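You operate a simulated robot arm through the tools that you are given. There is no shell and no other tool.

The job below is to be done with a simulated robot arm. You get a single attempt, and the scene is never put back.

JOB
Start the compressor, set 5 bar, open the yellow and green line valves.
Fine: set it on the air dial; wait till the motor cuts out (its lamp goes dark), then open the main valve; leave the motor knob on and the third line shut.

Only the result counts: the job must be done as asked and must still hold three seconds after the hand-in. Knocking over, shifting, dropping, spilling or breaking anything else fails it.

ROBOT AND FRAMES
A 7-joint arm with a two-finger parallel gripper, fixed in place. Base frame: the origin is on the floor under the middle of its stand, x ahead of it, y to its left, z up. Readings come in mm, degrees, newtons and seconds.
It reaches about 1479 mm from its shoulder. Its first joint turns from -166.0 to 166.0 degrees. Payload 4.4 kg.
The tool frame sits at the grasp point between the pads (the TCP): z along the fingers, y along the line on which they close. The tips reach 23 mm beyond it. Largest opening 94 mm; finger width 38, thickness 10; the body of the gripper, 54 by 96 mm, starts 39 mm behind the TCP.
Orientation is told as [roll, pitch, yaw] about the base's x, y, z axes, in that order, counted from this pose: with the fingers straight down and closing along the base's y, the tool's x points along the base's -x, its y along +y and its z along -z.

CONTROLS
- The arm moves only by the tool step_arm. Its argument "motion" is a list of rows, each an object of numbers (a shift or turn left out is 0, a gripper value left out holds the last): "tx", "ty", "tz": the shift along the tool's x, y, z in mm; "ax", "ay", "az": the turn, a rotation vector about the tool's x, y, z in degrees; "hand": the finger opening in mm, from 0 to 94. In form: [{"tx": .., "ty": .., "tz": .., "ax": .., "ay": .., "az": .., "hand": ..}, ...]. A call has 1 to 20 rows; each row is the pose to reach, as a shift and turn from the pose commanded when the call began, along the tool's axes at that moment. Each row takes 0.2 s and may step no farther than 50 mm and 8.6 degrees from the row before; otherwise, or with a gripper value out of range, the whole call is refused. Where a pose cannot be reached the arm comes as near as it can. A force on the tool above 40 N (or 10 N above the force at the start of the call, whichever is more), or a blocked arm, ends the call early, and 0.2 s more pass. The fingers move at their own pace (about 72 mm/s each) and stop on an object; they squeeze with about 23 N. The grip force told is the motor's: it shows also when the fingers shut on nothing. Time passes only in rows, and 0.2 s behind the last, so rows that repeat a pose let the fingers close. The reply holds the time, the measured pose of the TCP, the force on the tool along the base axes, the opening and the grip force, in the units named above and with some noise, with the torque about the TCP (base axes, N m) and any sound that the robot's microphone picked up.
- Cameras (640 x 400 px; columns grow to the right, rows downward): "scene" is fixed at [48.8, 499.7, 1642.8]; the picture's right is [-0.27, -0.96, 0.00], its down [-0.61, 0.17, -0.77] and it looks along [0.75, -0.21, -0.63] (base axes); focal length 354 px, centre (320, 200). "wrist" rides on the gripper at [86, 16, -74] in the tool frame; the picture's right is [-0.18, 0.98, 0.00], its down [-0.58, -0.11, -0.81] and it looks along [-0.79, -0.15, 0.59] (tool axes); focal length 243 px, centre (320, 200). There is no depth. A picture from a camera that has moved, and an enlarged one, comes with that camera's place and axes in the base frame and with its lens.
- get_image(camera): a new picture of that camera. No time passes.
- inspect(camera, box): a new picture of the part [left, top, right, bottom] of that camera's present view, enlarged. No time passes.
- job_done(): hands the job in; it is judged then, once.

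Nothing tells you positions but the pictures and the camera data. Unless the task says otherwise, let go and move clear before handing in.

The tools are called after "Call:" as a command line: name --argument value ..., lists and objects as JSON in quotes. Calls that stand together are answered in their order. step_arm: Moves the arm, as the interface text tells. Its arguments: {"type":"object","properties":{"motion":{"type":"array","items":{"type":"object","properties":{"tx":{"type":"number"},"ty":{"type":"number"},"tz":{"type":"number"},"ax":{"type":"number"},"ay":{"type":"number"},"az":{"type":"number"},"hand":{"type":"number"}}}}},"required":["motion"]} The other tools are called the same way: get_image (camera) takes a picture; inspect (camera, box) takes an enlarged picture of a part of a camera's view; job_done () hands the job in.

At the start:

```text
time_s: 0.0
tool_pos: [571.6, 554.2, 1327.9]
tcp_rot: [-0.1, -0.1, 0.0]
contact_force: [0.1, -0.2, -0.4]
wrist_torque: [0.02, 0.01, -0.02]
grip_width: 93.9
grasp_force: 0.1
```

scene: 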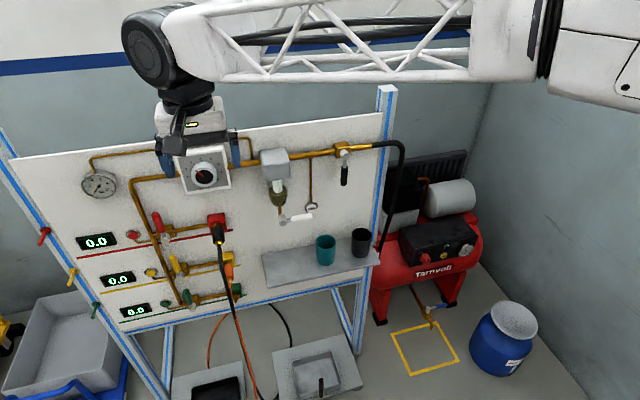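
wrist: 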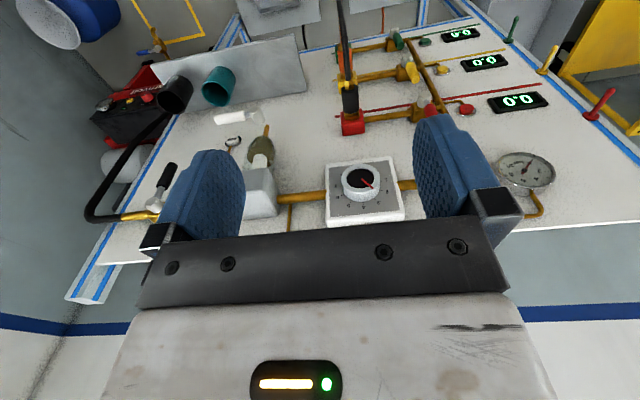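

I see an air panel with a dial, a gauge, three coloured line valves, a main valve at the upper right, and a red compressor to the right. I'll look at the details before moving.

Call:
inspect --camera "scene" --box '[60, 130, 260, 255]'

Call:
inspect --camera "scene" --box '[60, 200, 260, 325]'

Call:
inspect --camera "scene" --box '[240, 130, 400, 230]'

Call:
inspect --camera "scene" --box '[360, 160, 520, 260]'

Call:
inspect --camera "wrist" --box '[280, 130, 440, 230]'

```text
3.20 times, centred on (160, 192) of scene
camera zoom: at [48.8, 499.7, 1642.8], right [-0.27, -0.96, 0.0], down [-0.61, 0.17, -0.77], along [0.75, -0.21, -0.63], focal length 1132 px, centre (832, 224)
```

zoom: 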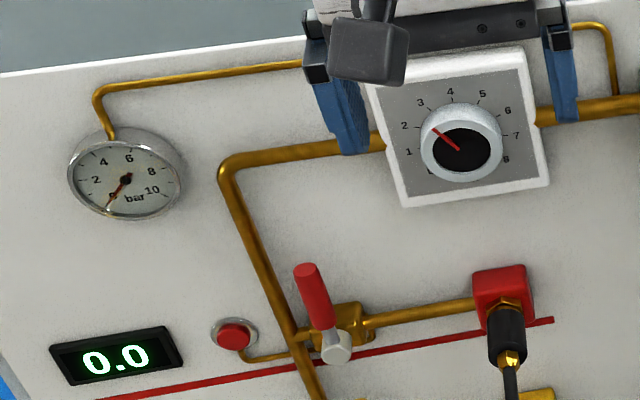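

```text
3.20 times, centred on (160, 262) of scene
camera zoom: at [48.8, 499.7, 1642.8], right [-0.27, -0.96, 0.0], down [-0.61, 0.17, -0.77], along [0.75, -0.21, -0.63], focal length 1132 px, centre (832, 0)
```

zoom: 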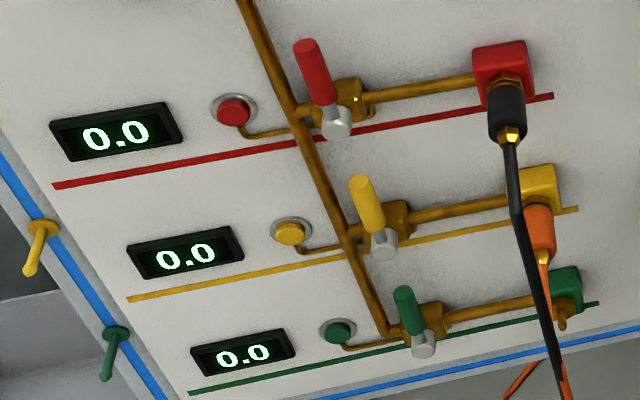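

```text
4.00 times, centred on (320, 180) of scene
camera zoom: at [48.8, 499.7, 1642.8], right [-0.27, -0.96, 0.0], down [-0.61, 0.17, -0.77], along [0.75, -0.21, -0.63], focal length 1415 px, centre (320, 280)
```

zoom: 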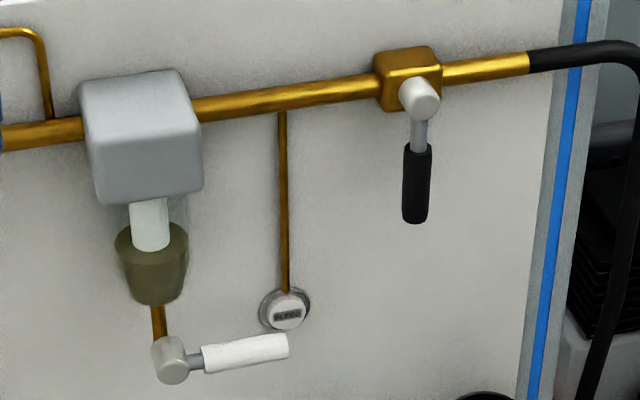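

```text
4.00 times, centred on (440, 210) of scene
camera zoom: at [48.8, 499.7, 1642.8], right [-0.27, -0.96, 0.0], down [-0.61, 0.17, -0.77], along [0.75, -0.21, -0.63], focal length 1415 px, centre (-160, 160)
```

zoom: 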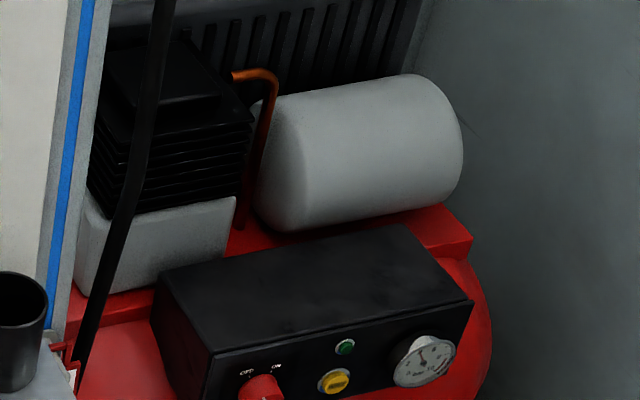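

```text
4.00 times, centred on (360, 180) of wrist
camera zoom: at [486.9, 572.9, 1401.1], right [0.18, 0.98, 0.0], down [0.58, -0.11, 0.81], along [0.79, -0.15, -0.59], focal length 970 px, centre (160, 280)
```

zoom: 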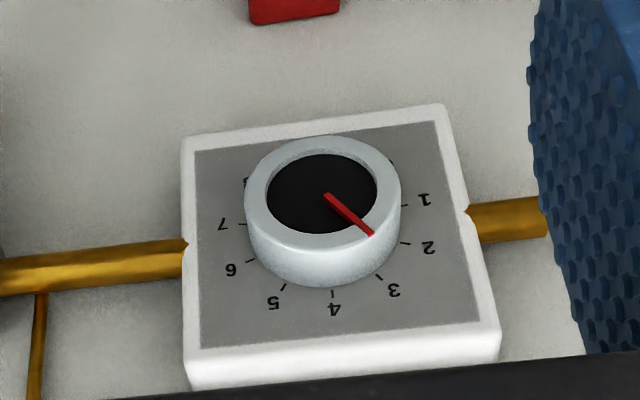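

The dial points at about 2.5 now, and all valves look perpendicular to their pipes, so shut. Next I look at the compressor's control box and the rest of the layout.

Call:
inspect --camera "scene" --box '[396, 225, 492, 285]'

Call:
inspect --camera "scene" --box '[340, 220, 500, 320]'

Call:
inspect --camera "scene" --box '[350, 270, 510, 370]'

Call:
inspect --camera "scene" --box '[240, 200, 400, 300]'

Call:
inspect --camera "wrist" --box '[80, 0, 320, 150]'

Call:
inspect --camera "wrist" --box '[320, 0, 620, 190]'

Call:
inspect --camera "scene" --box '[0, 210, 160, 310]'

```text
6.67 times, centred on (444, 255) of scene
camera zoom: at [48.8, 499.7, 1642.8], right [-0.27, -0.96, 0.0], down [-0.61, 0.17, -0.77], along [0.75, -0.21, -0.63], focal length 2358 px, centre (-507, -167)
```

zoom: 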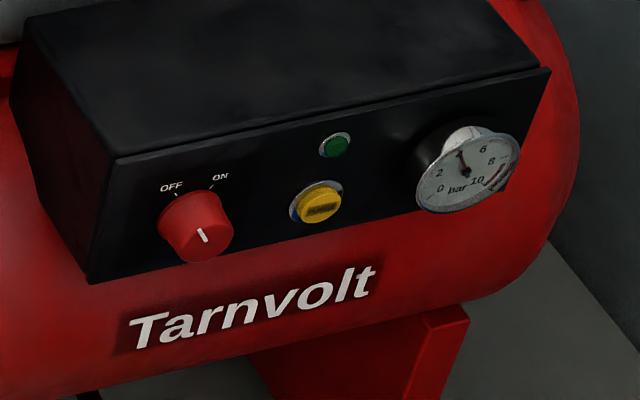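

```text
4.00 times, centred on (420, 270) of scene
camera zoom: at [48.8, 499.7, 1642.8], right [-0.27, -0.96, 0.0], down [-0.61, 0.17, -0.77], along [0.75, -0.21, -0.63], focal length 1415 px, centre (-80, -80)
```

zoom: 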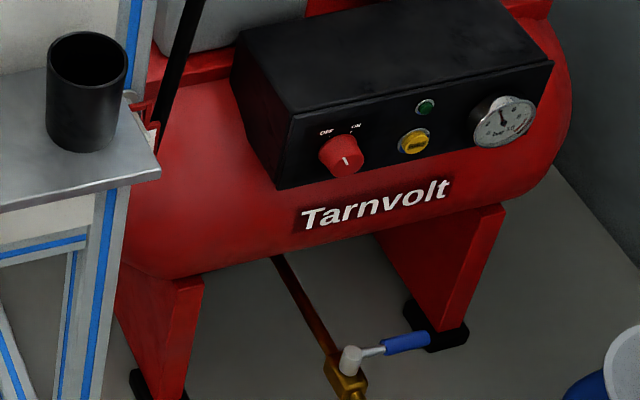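

```text
4.00 times, centred on (430, 320) of scene
camera zoom: at [48.8, 499.7, 1642.8], right [-0.27, -0.96, 0.0], down [-0.61, 0.17, -0.77], along [0.75, -0.21, -0.63], focal length 1415 px, centre (-120, -280)
```

zoom: 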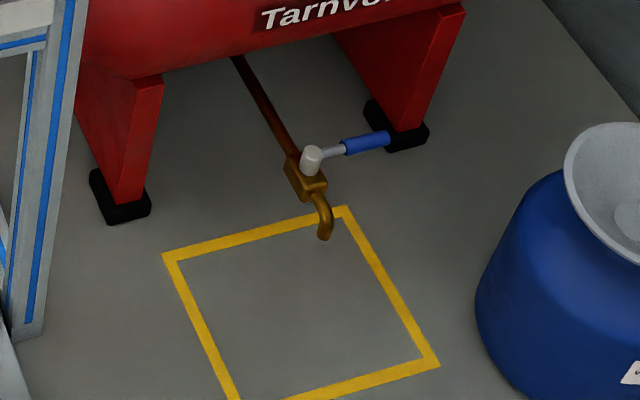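

```text
4.00 times, centred on (320, 250) of scene
camera zoom: at [48.8, 499.7, 1642.8], right [-0.27, -0.96, 0.0], down [-0.61, 0.17, -0.77], along [0.75, -0.21, -0.63], focal length 1415 px, centre (320, 0)
```

zoom: 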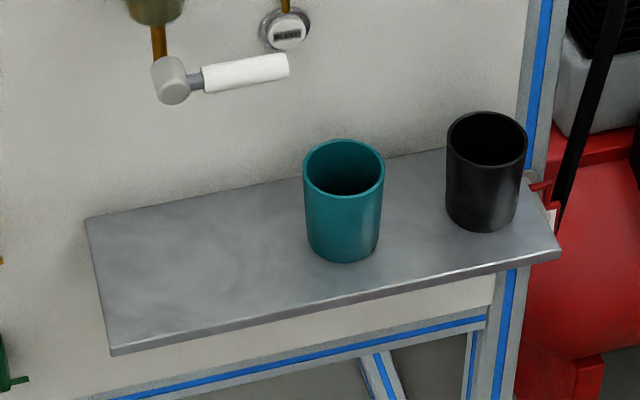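

```text
2.67 times, centred on (200, 75) of wrist
camera zoom: at [486.9, 572.9, 1401.1], right [0.18, 0.98, 0.0], down [0.58, -0.11, 0.81], along [0.79, -0.15, -0.59], focal length 647 px, centre (640, 533)
```

zoom: 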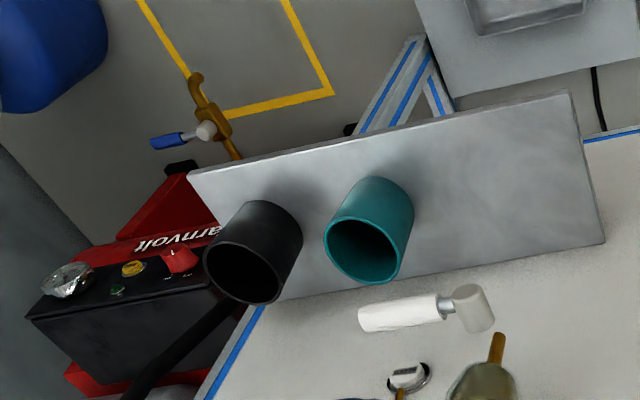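

```text
2.11 times, centred on (470, 95) of wrist
camera zoom: at [486.9, 572.9, 1401.1], right [0.18, 0.98, 0.0], down [0.58, -0.11, 0.81], along [0.79, -0.15, -0.59], focal length 511 px, centre (4, 421)
```

zoom: 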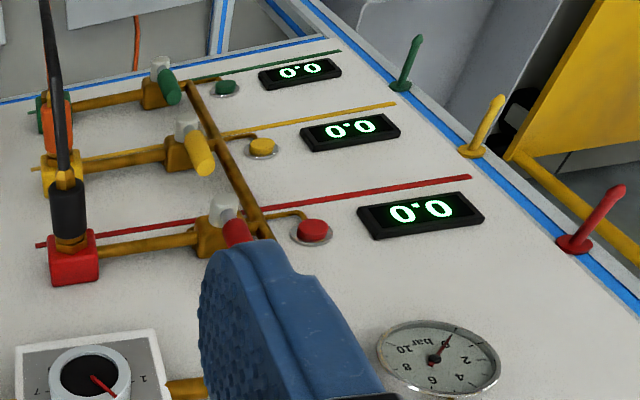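

```text
4.00 times, centred on (80, 260) of scene
camera zoom: at [48.8, 499.7, 1642.8], right [-0.27, -0.96, 0.0], down [-0.61, 0.17, -0.77], along [0.75, -0.21, -0.63], focal length 1415 px, centre (1280, -40)
```

zoom: 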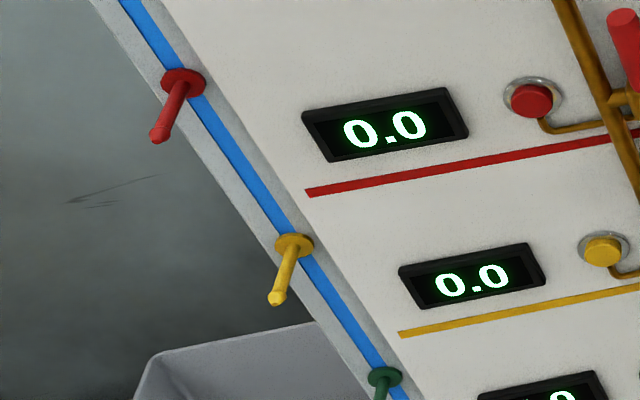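

The panel looks vertical, facing the robot (normal −x), with its face near x≈770; the compressor sits to the right, its red knob somewhere near (810, −130, 630). I'll back off from the board and swing toward the compressor to view its controls closely.

Call:
step_arm --motion '[{"tx": 45}, {"tx": 90}, {"tx": 130, "ty": -20}, {"tx": 150, "ty": -60, "tz": 10}, {"tx": 150, "ty": -100, "tz": 30}, {"tx": 150, "ty": -140, "tz": 50}, {"tx": 150, "ty": -180, "tz": 70}, {"tx": 150, "ty": -220, "tz": 90}, {"tx": 150, "ty": -260, "tz": 110}, {"tx": 150, "ty": -300, "tz": 130}, {"tx": 150, "ty": -340, "tz": 150}, {"tx": 150, "ty": -380, "tz": 170}, {"tx": 150, "ty": -420, "tz": 190}, {"tx": 150, "ty": -460, "tz": 210}, {"tx": 150, "ty": -500, "tz": 230}, {"tx": 150, "ty": -540, "tz": 250}, {"tx": 150, "ty": -580, "tz": 270}, {"tx": 150, "ty": -620, "tz": 290}, {"tx": 150, "ty": -660, "tz": 310}]'

Call:
get_image --camera "wrist"

Call:
get_image --camera "scene"

```text
time_s: 4.0
tool_pos: [421.5, -104.7, 1017.5]
tcp_rot: [0.1, 0.1, 0.0]
contact_force: [0.2, 0.4, -2.0]
wrist_torque: [0.01, -0.04, 0.01]
grip_width: 94.0
grasp_force: 0.1
```

```text
taken
camera wrist: at [335.8, -87.5, 1090.8], right [0.18, 0.98, 0.0], down [0.58, -0.11, 0.81], along [0.79, -0.15, -0.59], focal length 243 px, centre (320, 200)
```

wrist: 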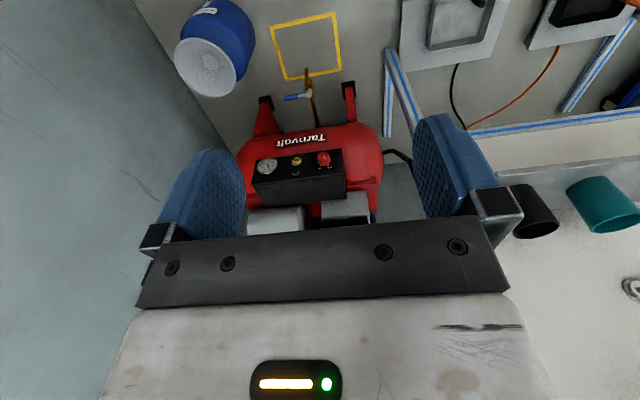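

```text
taken
```

scene: 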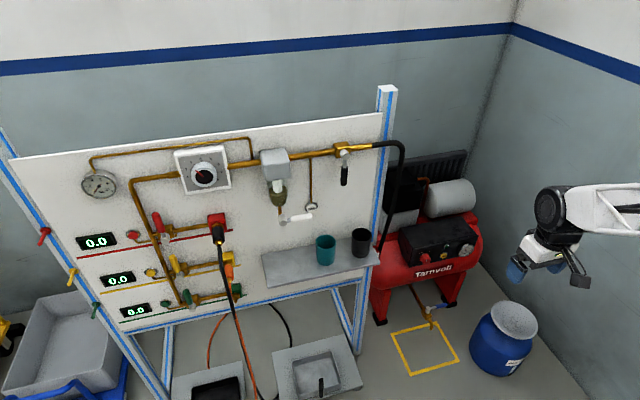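

Call:
inspect --camera "wrist" --box '[220, 100, 400, 212]'

Call:
inspect --camera "scene" --box '[130, 130, 290, 230]'

Call:
inspect --camera "scene" --box '[120, 200, 280, 300]'

```text
3.56 times, centred on (310, 156) of wrist
camera zoom: at [335.8, -87.5, 1090.8], right [0.18, 0.98, 0.0], down [0.58, -0.11, 0.81], along [0.79, -0.15, -0.59], focal length 863 px, centre (356, 356)
```

zoom: 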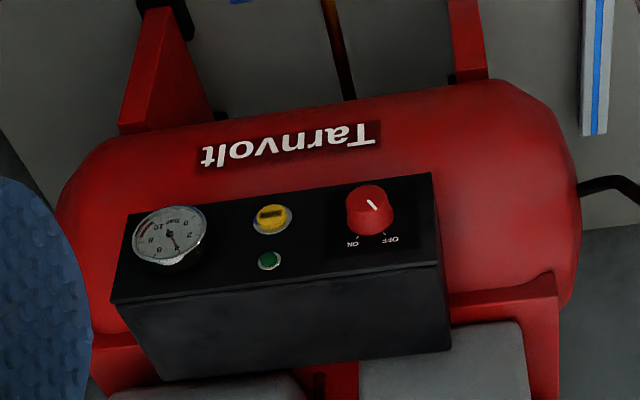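

```text
4.00 times, centred on (210, 180) of scene
camera zoom: at [48.8, 499.7, 1642.8], right [-0.27, -0.96, 0.0], down [-0.61, 0.17, -0.77], along [0.75, -0.21, -0.63], focal length 1415 px, centre (760, 280)
```

zoom: 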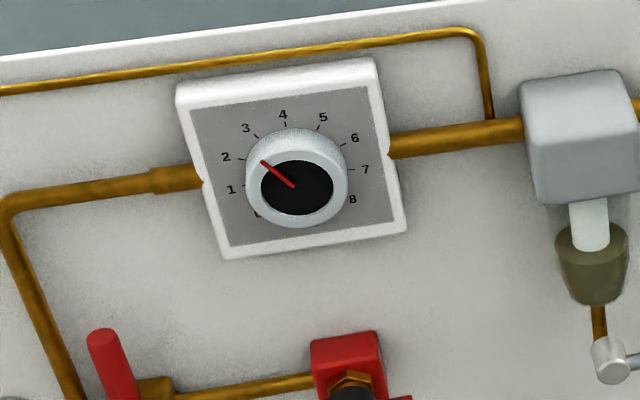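

```text
4.00 times, centred on (200, 250) of scene
camera zoom: at [48.8, 499.7, 1642.8], right [-0.27, -0.96, 0.0], down [-0.61, 0.17, -0.77], along [0.75, -0.21, -0.63], focal length 1415 px, centre (800, 0)
```

zoom: 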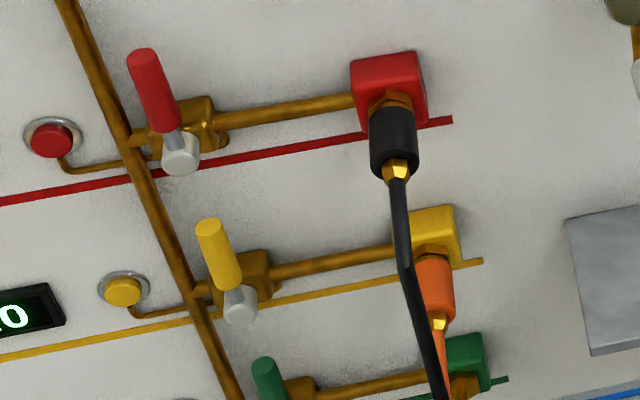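

The compressor's knob (OFF), green lamp, yellow button and gauge (about 3 bar) are visible, with the knob near (865, −175, 540). I want the fingers horizontal along +x with the camera on top, so I'll first turn the gripper about its own axis in free air.

Call:
step_arm --motion '[{"az": 8.5}, {"az": 17}, {"az": 25.5}, {"az": 34}, {"az": 42.5}, {"az": 51}, {"az": 59.5}, {"az": 68}, {"az": 76.5}, {"az": 85}, {"az": 90}]'

Call:
get_image --camera "scene"

```text
time_s: 6.4
tool_pos: [424.0, -104.3, 1017.4]
tcp_rot: [0.0, 0.0, -90.1]
contact_force: [0.4, 0.3, -0.3]
wrist_torque: [0.04, -0.02, -0.01]
grip_width: 93.9
grasp_force: 0.1
```

```text
taken
```

scene: 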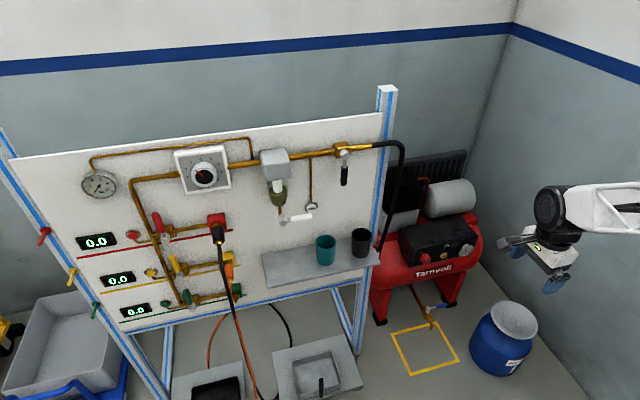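

The half-turn is going fine and the camera now sits on the +y side. I'll finish turning to 180°.

Call:
step_arm --motion '[{"az": 8.5}, {"az": 17}, {"az": 25.5}, {"az": 34}, {"az": 42.5}, {"az": 51}, {"az": 59.5}, {"az": 68}, {"az": 76.5}, {"az": 85}, {"az": 90}]'

```text
time_s: 8.8
tool_pos: [422.6, -104.0, 1017.4]
tcp_rot: [0.0, 0.0, 179.9]
contact_force: [0.3, 0.2, -0.5]
wrist_torque: [0.02, -0.03, 0.0]
grip_width: 94.0
grasp_force: 0.1
```

Now I pitch the fingers up to horizontal (+x) while moving toward the compressor.

Call:
step_arm --motion '[{"tx": 15, "ty": 6, "tz": 20, "ay": 7.5}, {"tx": 30, "ty": 12, "tz": 40, "ay": 15}, {"tx": 45, "ty": 18, "tz": 60, "ay": 22.5}, {"tx": 60, "ty": 24, "tz": 80, "ay": 30}, {"tx": 75, "ty": 30, "tz": 100, "ay": 37.5}, {"tx": 90, "ty": 36, "tz": 120, "ay": 45}, {"tx": 105, "ty": 42, "tz": 140, "ay": 52.5}, {"tx": 120, "ty": 48, "tz": 160, "ay": 60}, {"tx": 135, "ty": 54, "tz": 180, "ay": 67.5}, {"tx": 150, "ty": 60, "tz": 200, "ay": 75}, {"tx": 165, "ty": 66, "tz": 220, "ay": 82.5}, {"tx": 180, "ty": 71, "tz": 240, "ay": 90}]'

Call:
get_image --camera "scene"

Call:
get_image --camera "wrist"

```text
time_s: 11.4
tool_pos: [601.9, -175.9, 778.0]
tcp_rot: [146.9, 89.9, -33.1]
contact_force: [0.7, 0.7, 0.3]
wrist_torque: [-0.03, 0.0, 0.0]
grip_width: 94.1
grasp_force: 0.1
```

```text
taken
```

scene: 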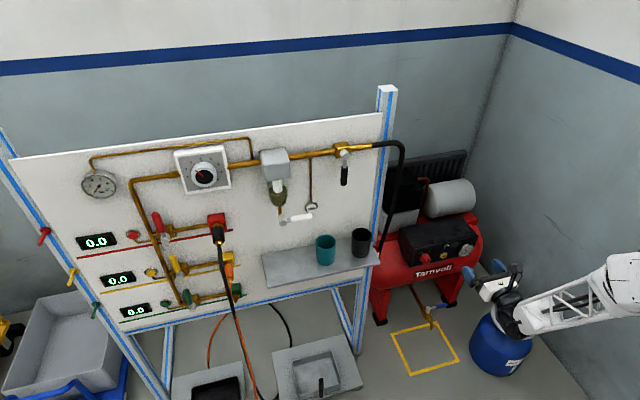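

```text
taken
camera wrist: at [528.1, -190.8, 863.2], right [0.0, -0.98, -0.18], down [-0.81, 0.11, -0.58], along [0.59, 0.15, -0.79], focal length 243 px, centre (320, 200)
```

wrist: 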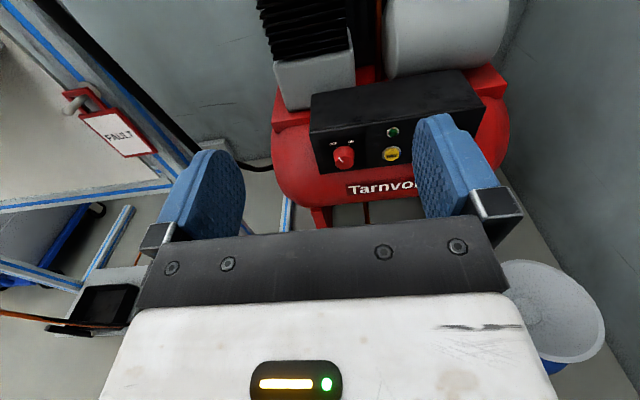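

The fingers now point along +x with the camera above. There's a "FAULT" tag on the right post of the panel; I'll look closely at it and at the compressor controls.

Call:
inspect --camera "wrist" --box '[40, 70, 200, 170]'

Call:
inspect --camera "wrist" --box '[300, 90, 460, 190]'

Call:
inspect --camera "wrist" --box '[240, 60, 520, 235]'

```text
4.00 times, centred on (120, 120) of wrist
camera zoom: at [528.1, -190.8, 863.2], right [0.0, -0.98, -0.18], down [-0.81, 0.11, -0.58], along [0.59, 0.15, -0.79], focal length 970 px, centre (1120, 520)
```

zoom: 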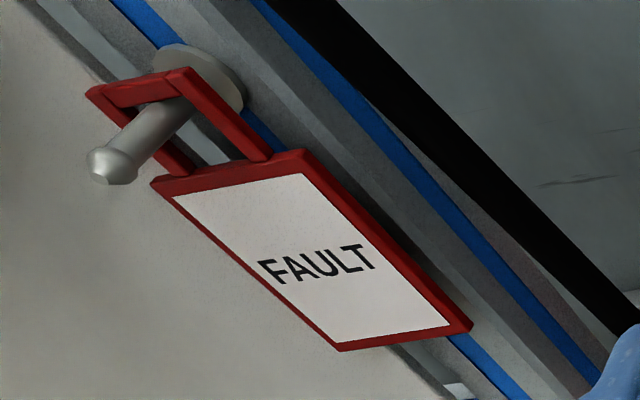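

```text
4.00 times, centred on (380, 140) of wrist
camera zoom: at [528.1, -190.8, 863.2], right [0.0, -0.98, -0.18], down [-0.81, 0.11, -0.58], along [0.59, 0.15, -0.79], focal length 970 px, centre (80, 440)
```

zoom: 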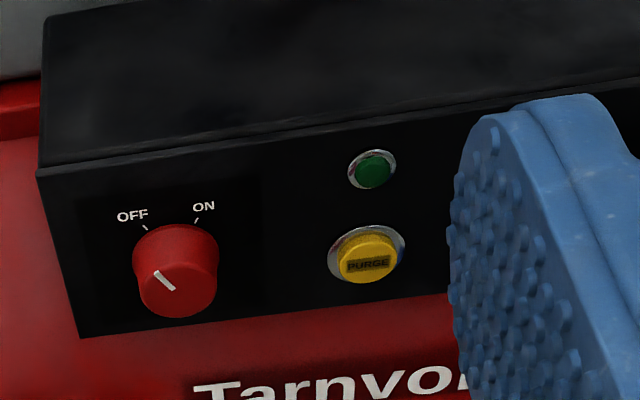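

```text
2.29 times, centred on (380, 148) of wrist
camera zoom: at [528.1, -190.8, 863.2], right [0.0, -0.98, -0.18], down [-0.81, 0.11, -0.58], along [0.59, 0.15, -0.79], focal length 555 px, centre (183, 320)
```

zoom: 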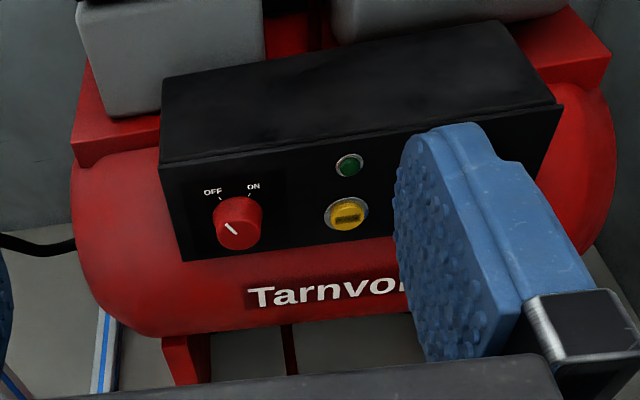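

The compressor panel reads OFF/ON on the red knob, and the yellow button is "PURGE", so I won't touch it. By triangulation the knob's face centre is at about (855, −178, 537), with the panel plane at x≈873. I move in front of it with the opening reduced.

Call:
step_arm --motion '[{"tx": -40, "tz": 20, "hand": 70}, {"tx": -80, "tz": 40}, {"tx": -120, "tz": 60}, {"tx": -160, "tz": 80}, {"tx": -200, "ty": 1, "tz": 100}, {"tx": -241, "ty": 2, "tz": 130}, {"tx": -241, "ty": 2, "tz": 160}]'

Call:
get_image --camera "scene"

Call:
get_image --camera "wrist"

```text
refused: row 6 steps farther than a row can; nothing moved
```

```text
taken
```

scene: 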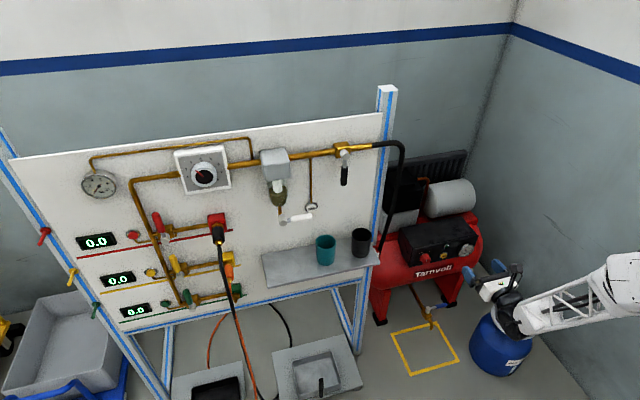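

```text
taken
camera wrist: at [528.1, -190.8, 863.2], right [0.0, -0.98, -0.18], down [-0.81, 0.11, -0.58], along [0.59, 0.15, -0.79], focal length 243 px, centre (320, 200)
```

wrist: 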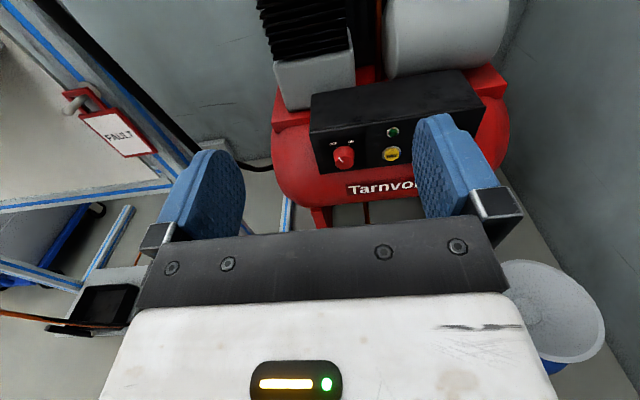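

One row stepped too far, so nothing moved; I'll resend the same path in smaller steps.

Call:
step_arm --motion '[{"tx": -40, "tz": 20, "hand": 70}, {"tx": -80, "tz": 40}, {"tx": -120, "tz": 60}, {"tx": -160, "tz": 80}, {"tx": -200, "ty": 1, "tz": 100}, {"tx": -241, "ty": 2, "tz": 120}, {"tx": -241, "ty": 2, "tz": 150}]'

Call:
get_image --camera "scene"

Call:
get_image --camera "wrist"

```text
time_s: 13.0
tool_pos: [751.5, -178.8, 536.7]
tcp_rot: [-7.3, 90.1, 172.9]
contact_force: [0.0, 0.2, 0.8]
wrist_torque: [0.02, -0.04, -0.01]
grip_width: 69.8
grasp_force: 0.0
```

```text
taken
```

scene: 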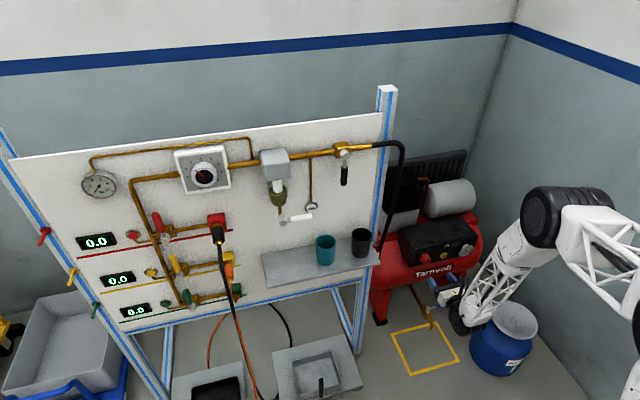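

```text
taken
camera wrist: at [678.8, -193.8, 621.7], right [0.0, -0.98, -0.18], down [-0.81, 0.11, -0.58], along [0.59, 0.15, -0.79], focal length 243 px, centre (320, 200)
```

wrist: 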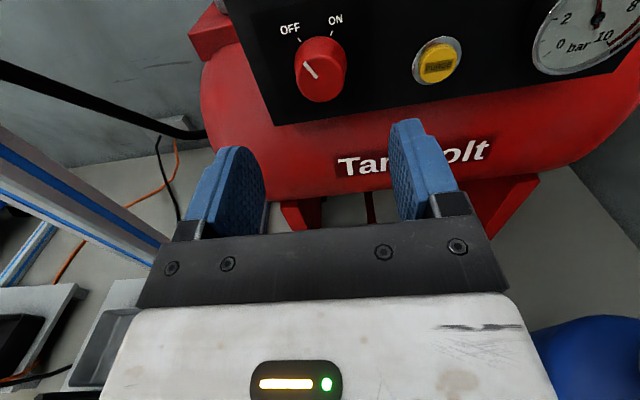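

Call:
inspect --camera "wrist" --box '[256, 0, 416, 100]'

Call:
inspect --camera "scene" --box '[396, 225, 492, 285]'

```text
4.00 times, centred on (336, 50) of wrist
camera zoom: at [678.8, -193.8, 621.7], right [0.0, -0.98, -0.18], down [-0.81, 0.11, -0.58], along [0.59, 0.15, -0.79], focal length 970 px, centre (256, 800)
```

zoom: 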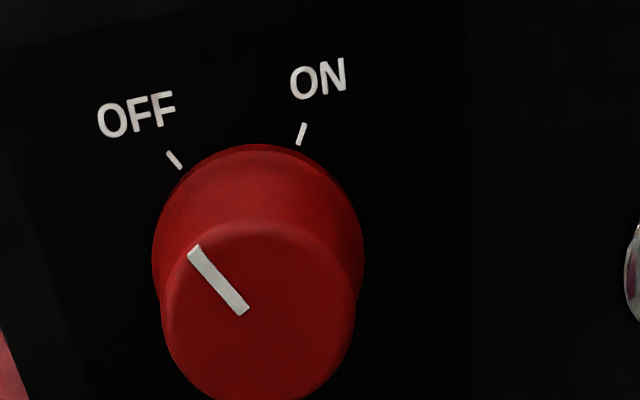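

```text
6.67 times, centred on (444, 255) of scene
camera zoom: at [48.8, 499.7, 1642.8], right [-0.27, -0.96, 0.0], down [-0.61, 0.17, -0.77], along [0.75, -0.21, -0.63], focal length 2358 px, centre (-507, -167)
```

zoom: 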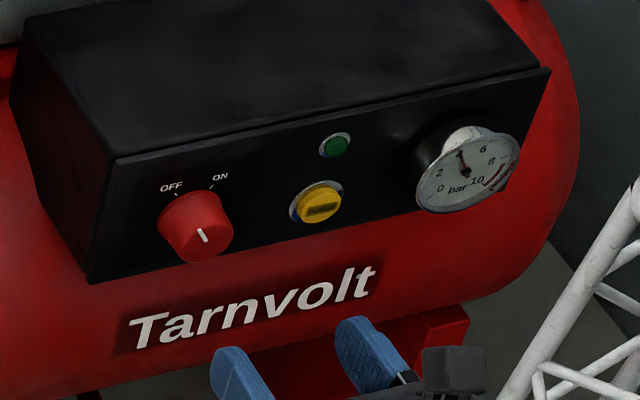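

The knob centre refines to (y −178, z 534), diameter about 35–40 mm. I'll advance with the fingers straddling it.

Call:
step_arm --motion '[{"tx": -1, "tz": 20}, {"tx": -2.5, "tz": 40}, {"tx": -2.5, "tz": 60}, {"tx": -2.5, "tz": 75}, {"tx": -2.5, "tz": 82}]'

Call:
get_image --camera "wrist"

Call:
inspect --camera "scene" --box '[396, 225, 492, 285]'

```text
time_s: 14.2
tool_pos: [834.9, -178.2, 533.8]
tcp_rot: [-46.9, 90.0, 133.2]
contact_force: [0.3, -0.6, -1.0]
wrist_torque: [0.0, 0.01, 0.02]
grip_width: 69.8
grasp_force: 0.0
```

```text
taken
camera wrist: at [761.2, -192.8, 619.4], right [0.0, -0.98, -0.18], down [-0.81, 0.11, -0.58], along [0.59, 0.15, -0.79], focal length 243 px, centre (320, 200)
```

wrist: 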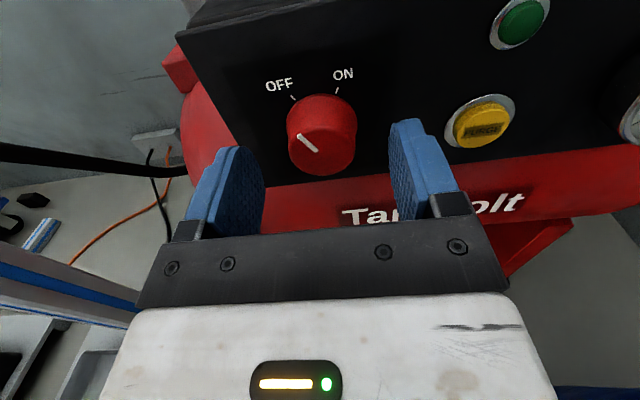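

```text
6.67 times, centred on (444, 255) of scene
camera zoom: at [48.8, 499.7, 1642.8], right [-0.27, -0.96, 0.0], down [-0.61, 0.17, -0.77], along [0.75, -0.21, -0.63], focal length 2358 px, centre (-507, -167)
```

zoom: 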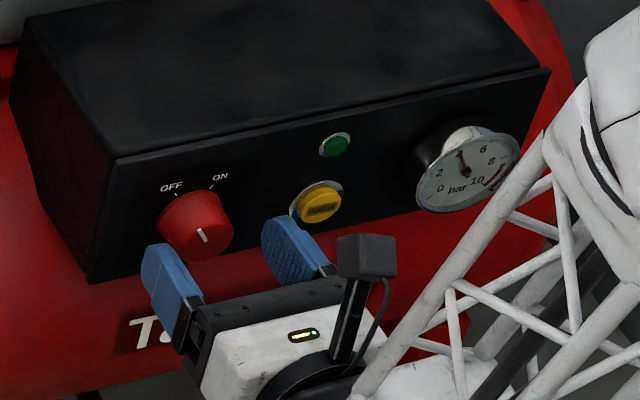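

Call:
inspect --camera "wrist" --box '[240, 90, 400, 190]'

```text
4.00 times, centred on (320, 140) of wrist
camera zoom: at [761.2, -192.8, 619.4], right [0.0, -0.98, -0.18], down [-0.81, 0.11, -0.58], along [0.59, 0.15, -0.79], focal length 970 px, centre (320, 440)
```

zoom: 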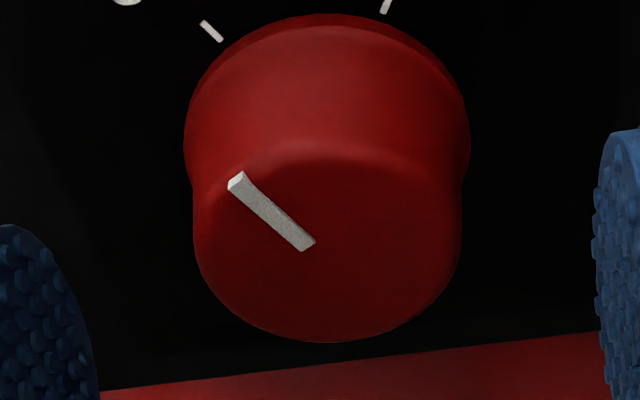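

The knob is centred between the fingers. I advance 10 mm and close onto it.

Call:
step_arm --motion '[{"tz": 5}, {"tz": 10}, {"tz": 10}]'

Call:
step_arm --motion '[{"hand": 50}, {"hand": 30}, {"hand": 30}, {"hand": 30}]'

Call:
inspect --camera "wrist" --box '[240, 90, 400, 190]'

```text
time_s: 15.0
tool_pos: [844.9, -177.8, 535.1]
tcp_rot: [63.8, 90.0, -116.2]
contact_force: [0.2, -0.4, -0.6]
wrist_torque: [-0.01, -0.02, 0.01]
grip_width: 69.8
grasp_force: 0.1
```

```text
time_s: 16.0
tool_pos: [843.4, -178.6, 533.9]
tcp_rot: [44.0, 90.0, -136.1]
contact_force: [1.0, -5.4, -1.1]
wrist_torque: [0.04, 0.03, -0.1]
grip_width: 38.1
grasp_force: 45.0
```

```text
4.00 times, centred on (320, 140) of wrist
camera zoom: at [770.9, -192.8, 619.7], right [0.0, -0.98, -0.18], down [-0.81, 0.11, -0.58], along [0.59, 0.15, -0.79], focal length 970 px, centre (320, 440)
```

zoom: 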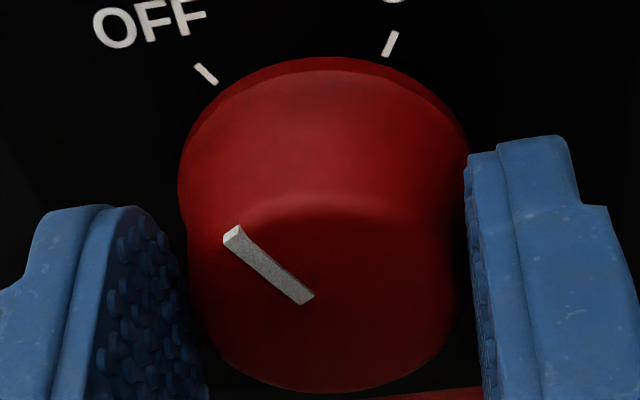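

The knob is gripped (38 mm). The OFF and ON ticks sit at about ±26°, so I turn about 53° clockwise.

Call:
step_arm --motion '[{"az": 6}, {"az": 12}, {"az": 18}, {"az": 24}, {"az": 30}, {"az": 36}, {"az": 42}, {"az": 48}, {"az": 53}, {"az": 53}]'

Call:
get_image --camera "wrist"

Call:
inspect --camera "scene" --box '[396, 225, 492, 285]'

```text
time_s: 16.8
tool_pos: [844.5, -180.3, 534.7]
tcp_rot: [-89.8, 72.1, 90.1]
contact_force: [3.5, -10.8, -3.8]
wrist_torque: [-0.02, 0.22, -0.22]
grip_width: 38.1
grasp_force: 44.9
stopped in row 4: the force on the tool passed its limit at 42 N (the readings are from after the stop); the commanded pose is now the measured one
```

```text
taken
camera wrist: at [770.8, -219.7, 610.5], right [0.0, -0.88, -0.48], down [-0.81, 0.28, -0.52], along [0.59, 0.38, -0.71], focal length 243 px, centre (320, 200)
```

wrist: 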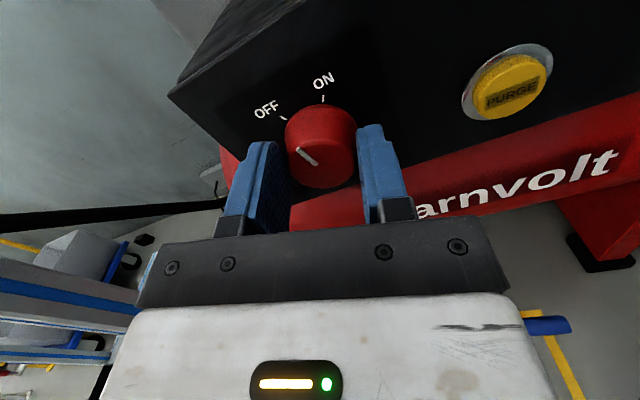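

```text
6.67 times, centred on (444, 255) of scene
camera zoom: at [48.8, 499.7, 1642.8], right [-0.27, -0.96, 0.0], down [-0.61, 0.17, -0.77], along [0.75, -0.21, -0.63], focal length 2358 px, centre (-507, -167)
```

zoom: 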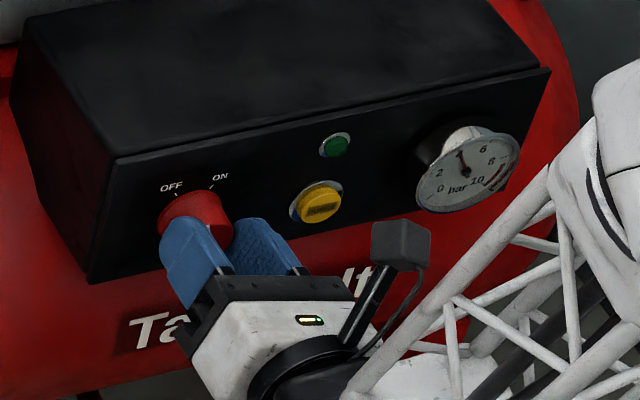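

The knob turned about 18° with the gripper, then a sideways force stopped the move. I'll ease the tool about 1.5 mm toward −y to relieve that force before turning more slowly.

Call:
step_arm --motion '[{"tx": 0.4, "ty": 1.2}, {"tx": 0.4, "ty": 1.2}]'

```text
time_s: 17.4
tool_pos: [844.5, -178.8, 533.7]
tcp_rot: [-89.7, 72.2, 90.1]
contact_force: [0.7, 6.6, -2.6]
wrist_torque: [0.01, -0.69, -0.17]
grip_width: 37.7
grasp_force: 45.1
```

Call:
step_arm --motion '[{"az": 3}, {"az": 6}, {"az": 9}, {"az": 12}, {"az": 15}, {"az": 18}, {"az": 18}]'

Call:
inspect --camera "wrist" --box '[240, 60, 400, 160]'

```text
time_s: 19.0
tool_pos: [844.6, -182.1, 534.2]
tcp_rot: [-89.7, 54.2, 89.9]
contact_force: [13.5, -19.5, -25.1]
wrist_torque: [-0.17, 0.52, -0.3]
grip_width: 38.2
grasp_force: 44.7
```

```text
4.00 times, centred on (320, 110) of wrist
camera zoom: at [770.5, -243.3, 593.4], right [0.0, -0.69, -0.72], down [-0.81, 0.43, -0.41], along [0.59, 0.58, -0.56], focal length 970 px, centre (320, 560)
```

zoom: 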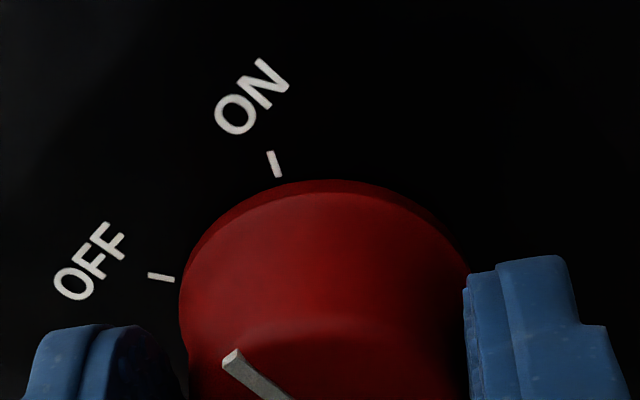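

The knob follows the gripper (about 36° so far). I'll relieve the side load with a ~2 mm shift along the closing axis, then continue in small steps.

Call:
step_arm --motion '[{"ty": 1}, {"ty": 2}, {"ty": 2}]'

```text
time_s: 19.9
tool_pos: [845.3, -182.2, 534.2]
tcp_rot: [-90.1, 54.2, 89.9]
contact_force: [-16.3, 0.6, 14.3]
wrist_torque: [0.03, -0.42, 0.17]
grip_width: 37.8
grasp_force: 45.4
stopped in row 3: the force on the tool passed its limit at 46 N (the readings are from after the stop); the commanded pose is now the measured one
```

Side forces swing quickly, so I'll open, re-centre on the knob, and regrip at this angle.

Call:
step_arm --motion '[{"hand": 60}, {"hand": 60}, {"hand": 60}]'

Call:
inspect --camera "wrist" --box '[224, 60, 416, 180]'

Call:
inspect --camera "scene" --box '[396, 225, 492, 285]'

```text
time_s: 20.7
tool_pos: [844.1, -181.6, 533.2]
tcp_rot: [-90.0, 54.1, 90.0]
contact_force: [0.5, 0.0, -0.7]
wrist_torque: [-0.02, 0.04, 0.0]
grip_width: 59.9
grasp_force: 0.1
```

```text
3.33 times, centred on (320, 120) of wrist
camera zoom: at [770.7, -243.7, 593.0], right [0.0, -0.69, -0.72], down [-0.81, 0.43, -0.41], along [0.59, 0.58, -0.56], focal length 809 px, centre (320, 467)
```

zoom: 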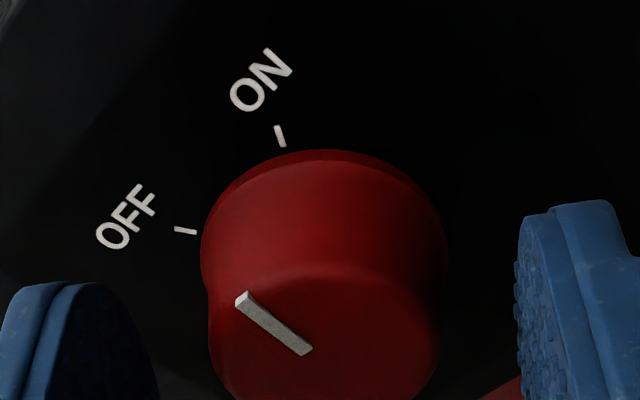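

```text
6.67 times, centred on (444, 255) of scene
camera zoom: at [48.8, 499.7, 1642.8], right [-0.27, -0.96, 0.0], down [-0.61, 0.17, -0.77], along [0.75, -0.21, -0.63], focal length 2358 px, centre (-507, -167)
```

zoom: 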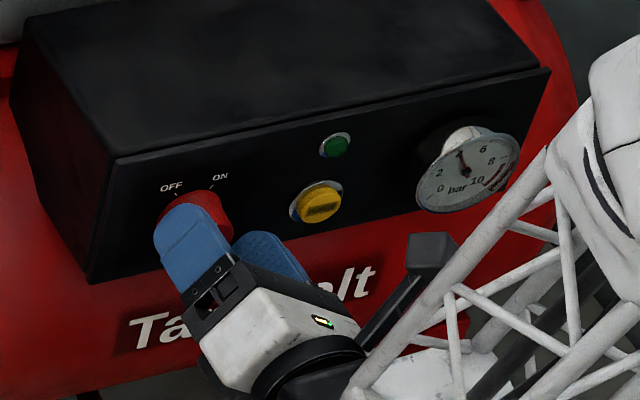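

Comparing views at two roll angles shows the knob axis actually lies about 5 mm lower and the panel about 10 mm deeper than I estimated: centre ≈ (y −178, z 529), panel at x≈884. I re-centre on that axis, go a bit deeper, and regrip.

Call:
step_arm --motion '[{"tx": -3, "ty": 0}, {"tx": -5.5, "ty": 0}, {"tx": -5.5, "ty": 0, "tz": 3}, {"tx": -5.5, "ty": 0, "tz": 6}]'

Call:
step_arm --motion '[{"hand": 44}, {"hand": 30}, {"hand": 30}, {"hand": 30}]'

Call:
inspect --camera "wrist" --box '[224, 60, 416, 180]'

```text
time_s: 21.7
tool_pos: [850.8, -178.7, 528.6]
tcp_rot: [-90.1, 54.3, 89.8]
contact_force: [-0.4, 0.7, 0.6]
wrist_torque: [0.01, 0.01, 0.03]
grip_width: 60.2
grasp_force: 0.1
```

```text
time_s: 22.7
tool_pos: [851.4, -178.1, 529.3]
tcp_rot: [-90.0, 54.1, 89.9]
contact_force: [-1.1, 6.0, 4.1]
wrist_torque: [0.0, -0.19, 0.12]
grip_width: 39.2
grasp_force: 45.1
```

```text
3.33 times, centred on (320, 120) of wrist
camera zoom: at [776.9, -240.4, 588.8], right [0.0, -0.69, -0.72], down [-0.81, 0.43, -0.41], along [0.59, 0.58, -0.56], focal length 809 px, centre (320, 467)
```

zoom: 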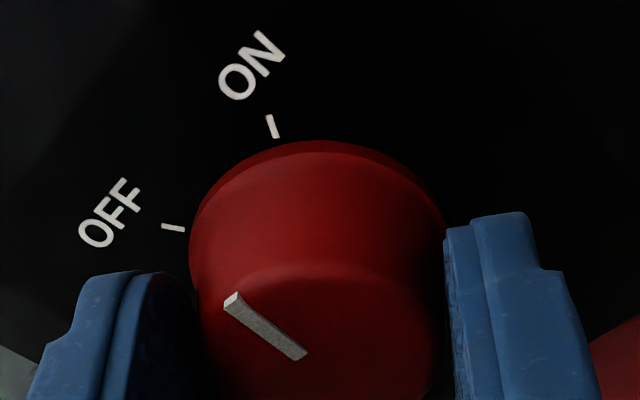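

Gripped with little side load. I turn another 24° in small steps.

Call:
step_arm --motion '[{"az": 3}, {"az": 6}, {"az": 9}, {"az": 12}, {"az": 15}, {"az": 18}, {"az": 21}, {"az": 24}, {"az": 24}]'

Call:
inspect --camera "scene" --box '[396, 225, 492, 285]'

Call:
get_image --camera "wrist"

```text
time_s: 24.7
tool_pos: [850.9, -178.6, 529.1]
tcp_rot: [-90.0, 30.2, 90.0]
contact_force: [2.6, 13.4, 5.2]
wrist_torque: [0.03, -0.16, 0.23]
grip_width: 39.0
grasp_force: 45.4
```

```text
6.67 times, centred on (444, 255) of scene
camera zoom: at [48.8, 499.7, 1642.8], right [-0.27, -0.96, 0.0], down [-0.61, 0.17, -0.77], along [0.75, -0.21, -0.63], focal length 2358 px, centre (-507, -167)
```

zoom: 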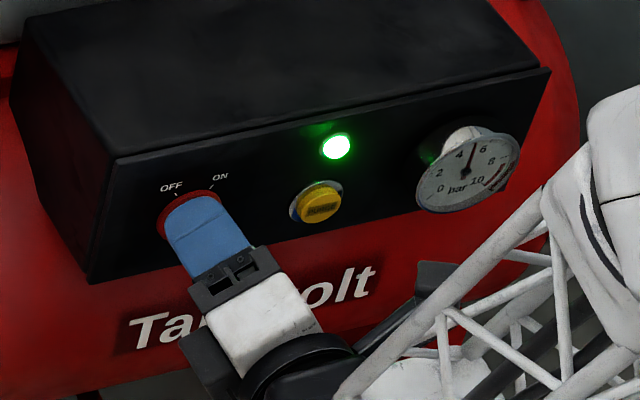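

```text
taken
camera wrist: at [776.9, -259.7, 557.5], right [0.0, -0.34, -0.94], down [-0.81, 0.56, -0.2], along [0.59, 0.76, -0.27], focal length 243 px, centre (320, 200)
```

wrist: 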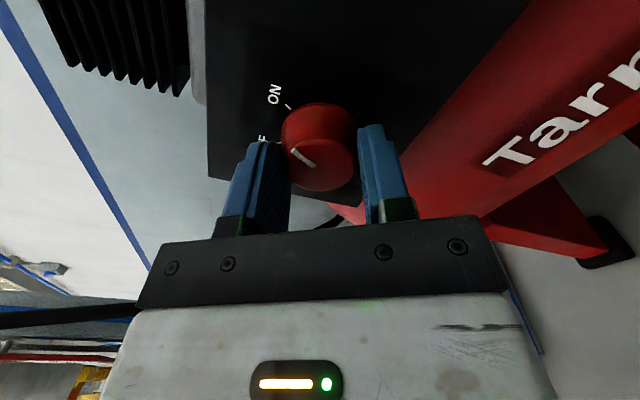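

The motor lamp is lit green and tank pressure is rising. I release and back straight out.

Call:
step_arm --motion '[{"hand": 62}, {"hand": 62}, {"hand": 62}, {"tz": -20}, {"tz": -50}, {"tz": -90}, {"tz": -120}]'

Call:
inspect --camera "scene" --box '[396, 225, 492, 285]'

Call:
get_image --camera "wrist"

```text
time_s: 26.3
tool_pos: [730.3, -179.2, 529.5]
tcp_rot: [-90.0, 30.1, 89.9]
contact_force: [0.0, 1.0, 0.1]
wrist_torque: [0.01, 0.02, 0.04]
grip_width: 62.0
grasp_force: 0.1
```

```text
6.67 times, centred on (444, 255) of scene
camera zoom: at [48.8, 499.7, 1642.8], right [-0.27, -0.96, 0.0], down [-0.61, 0.17, -0.77], along [0.75, -0.21, -0.63], focal length 2358 px, centre (-507, -167)
```

zoom: 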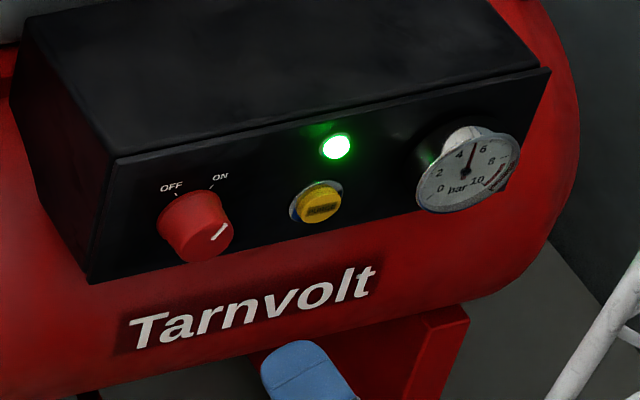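

```text
taken
camera wrist: at [656.6, -260.2, 557.9], right [0.0, -0.34, -0.94], down [-0.81, 0.56, -0.2], along [0.59, 0.76, -0.27], focal length 243 px, centre (320, 200)
```

wrist: 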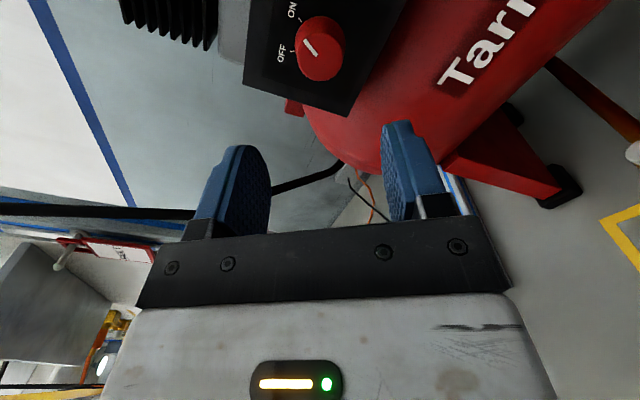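

The knob points at ON and the motor is running. Now I back off, un-roll the gripper and rise toward the air dial.

Call:
step_arm --motion '[{"tz": -45, "az": -7.5}, {"tz": -90, "az": -15}, {"tz": -135, "az": -22.5}, {"tz": -175, "az": -30}, {"tz": -200, "tx": 20, "ty": -34.6, "az": -37.5}, {"tz": -200, "tx": 40, "ty": -69.3, "az": -45}, {"tz": -200, "tx": 60, "ty": -103.9, "az": -52.5}, {"tz": -200, "tx": 80, "ty": -138.6, "az": -60}]'

Call:
get_image --camera "scene"

```text
time_s: 28.1
tool_pos: [530.2, -177.9, 688.8]
tcp_rot: [83.0, 89.8, -97.2]
contact_force: [0.0, -1.2, 0.6]
wrist_torque: [-0.02, -0.04, 0.03]
grip_width: 62.1
grasp_force: 0.1
```

```text
taken
```

scene: 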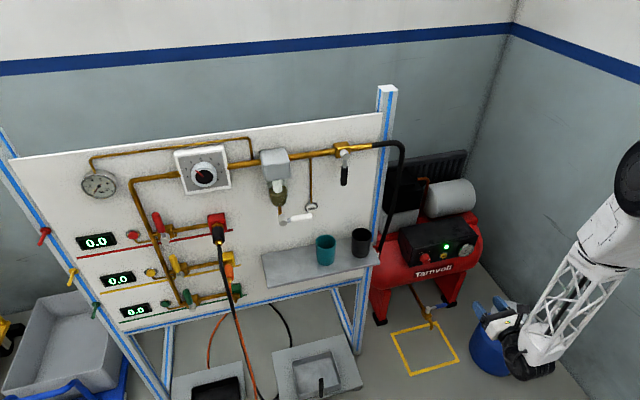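

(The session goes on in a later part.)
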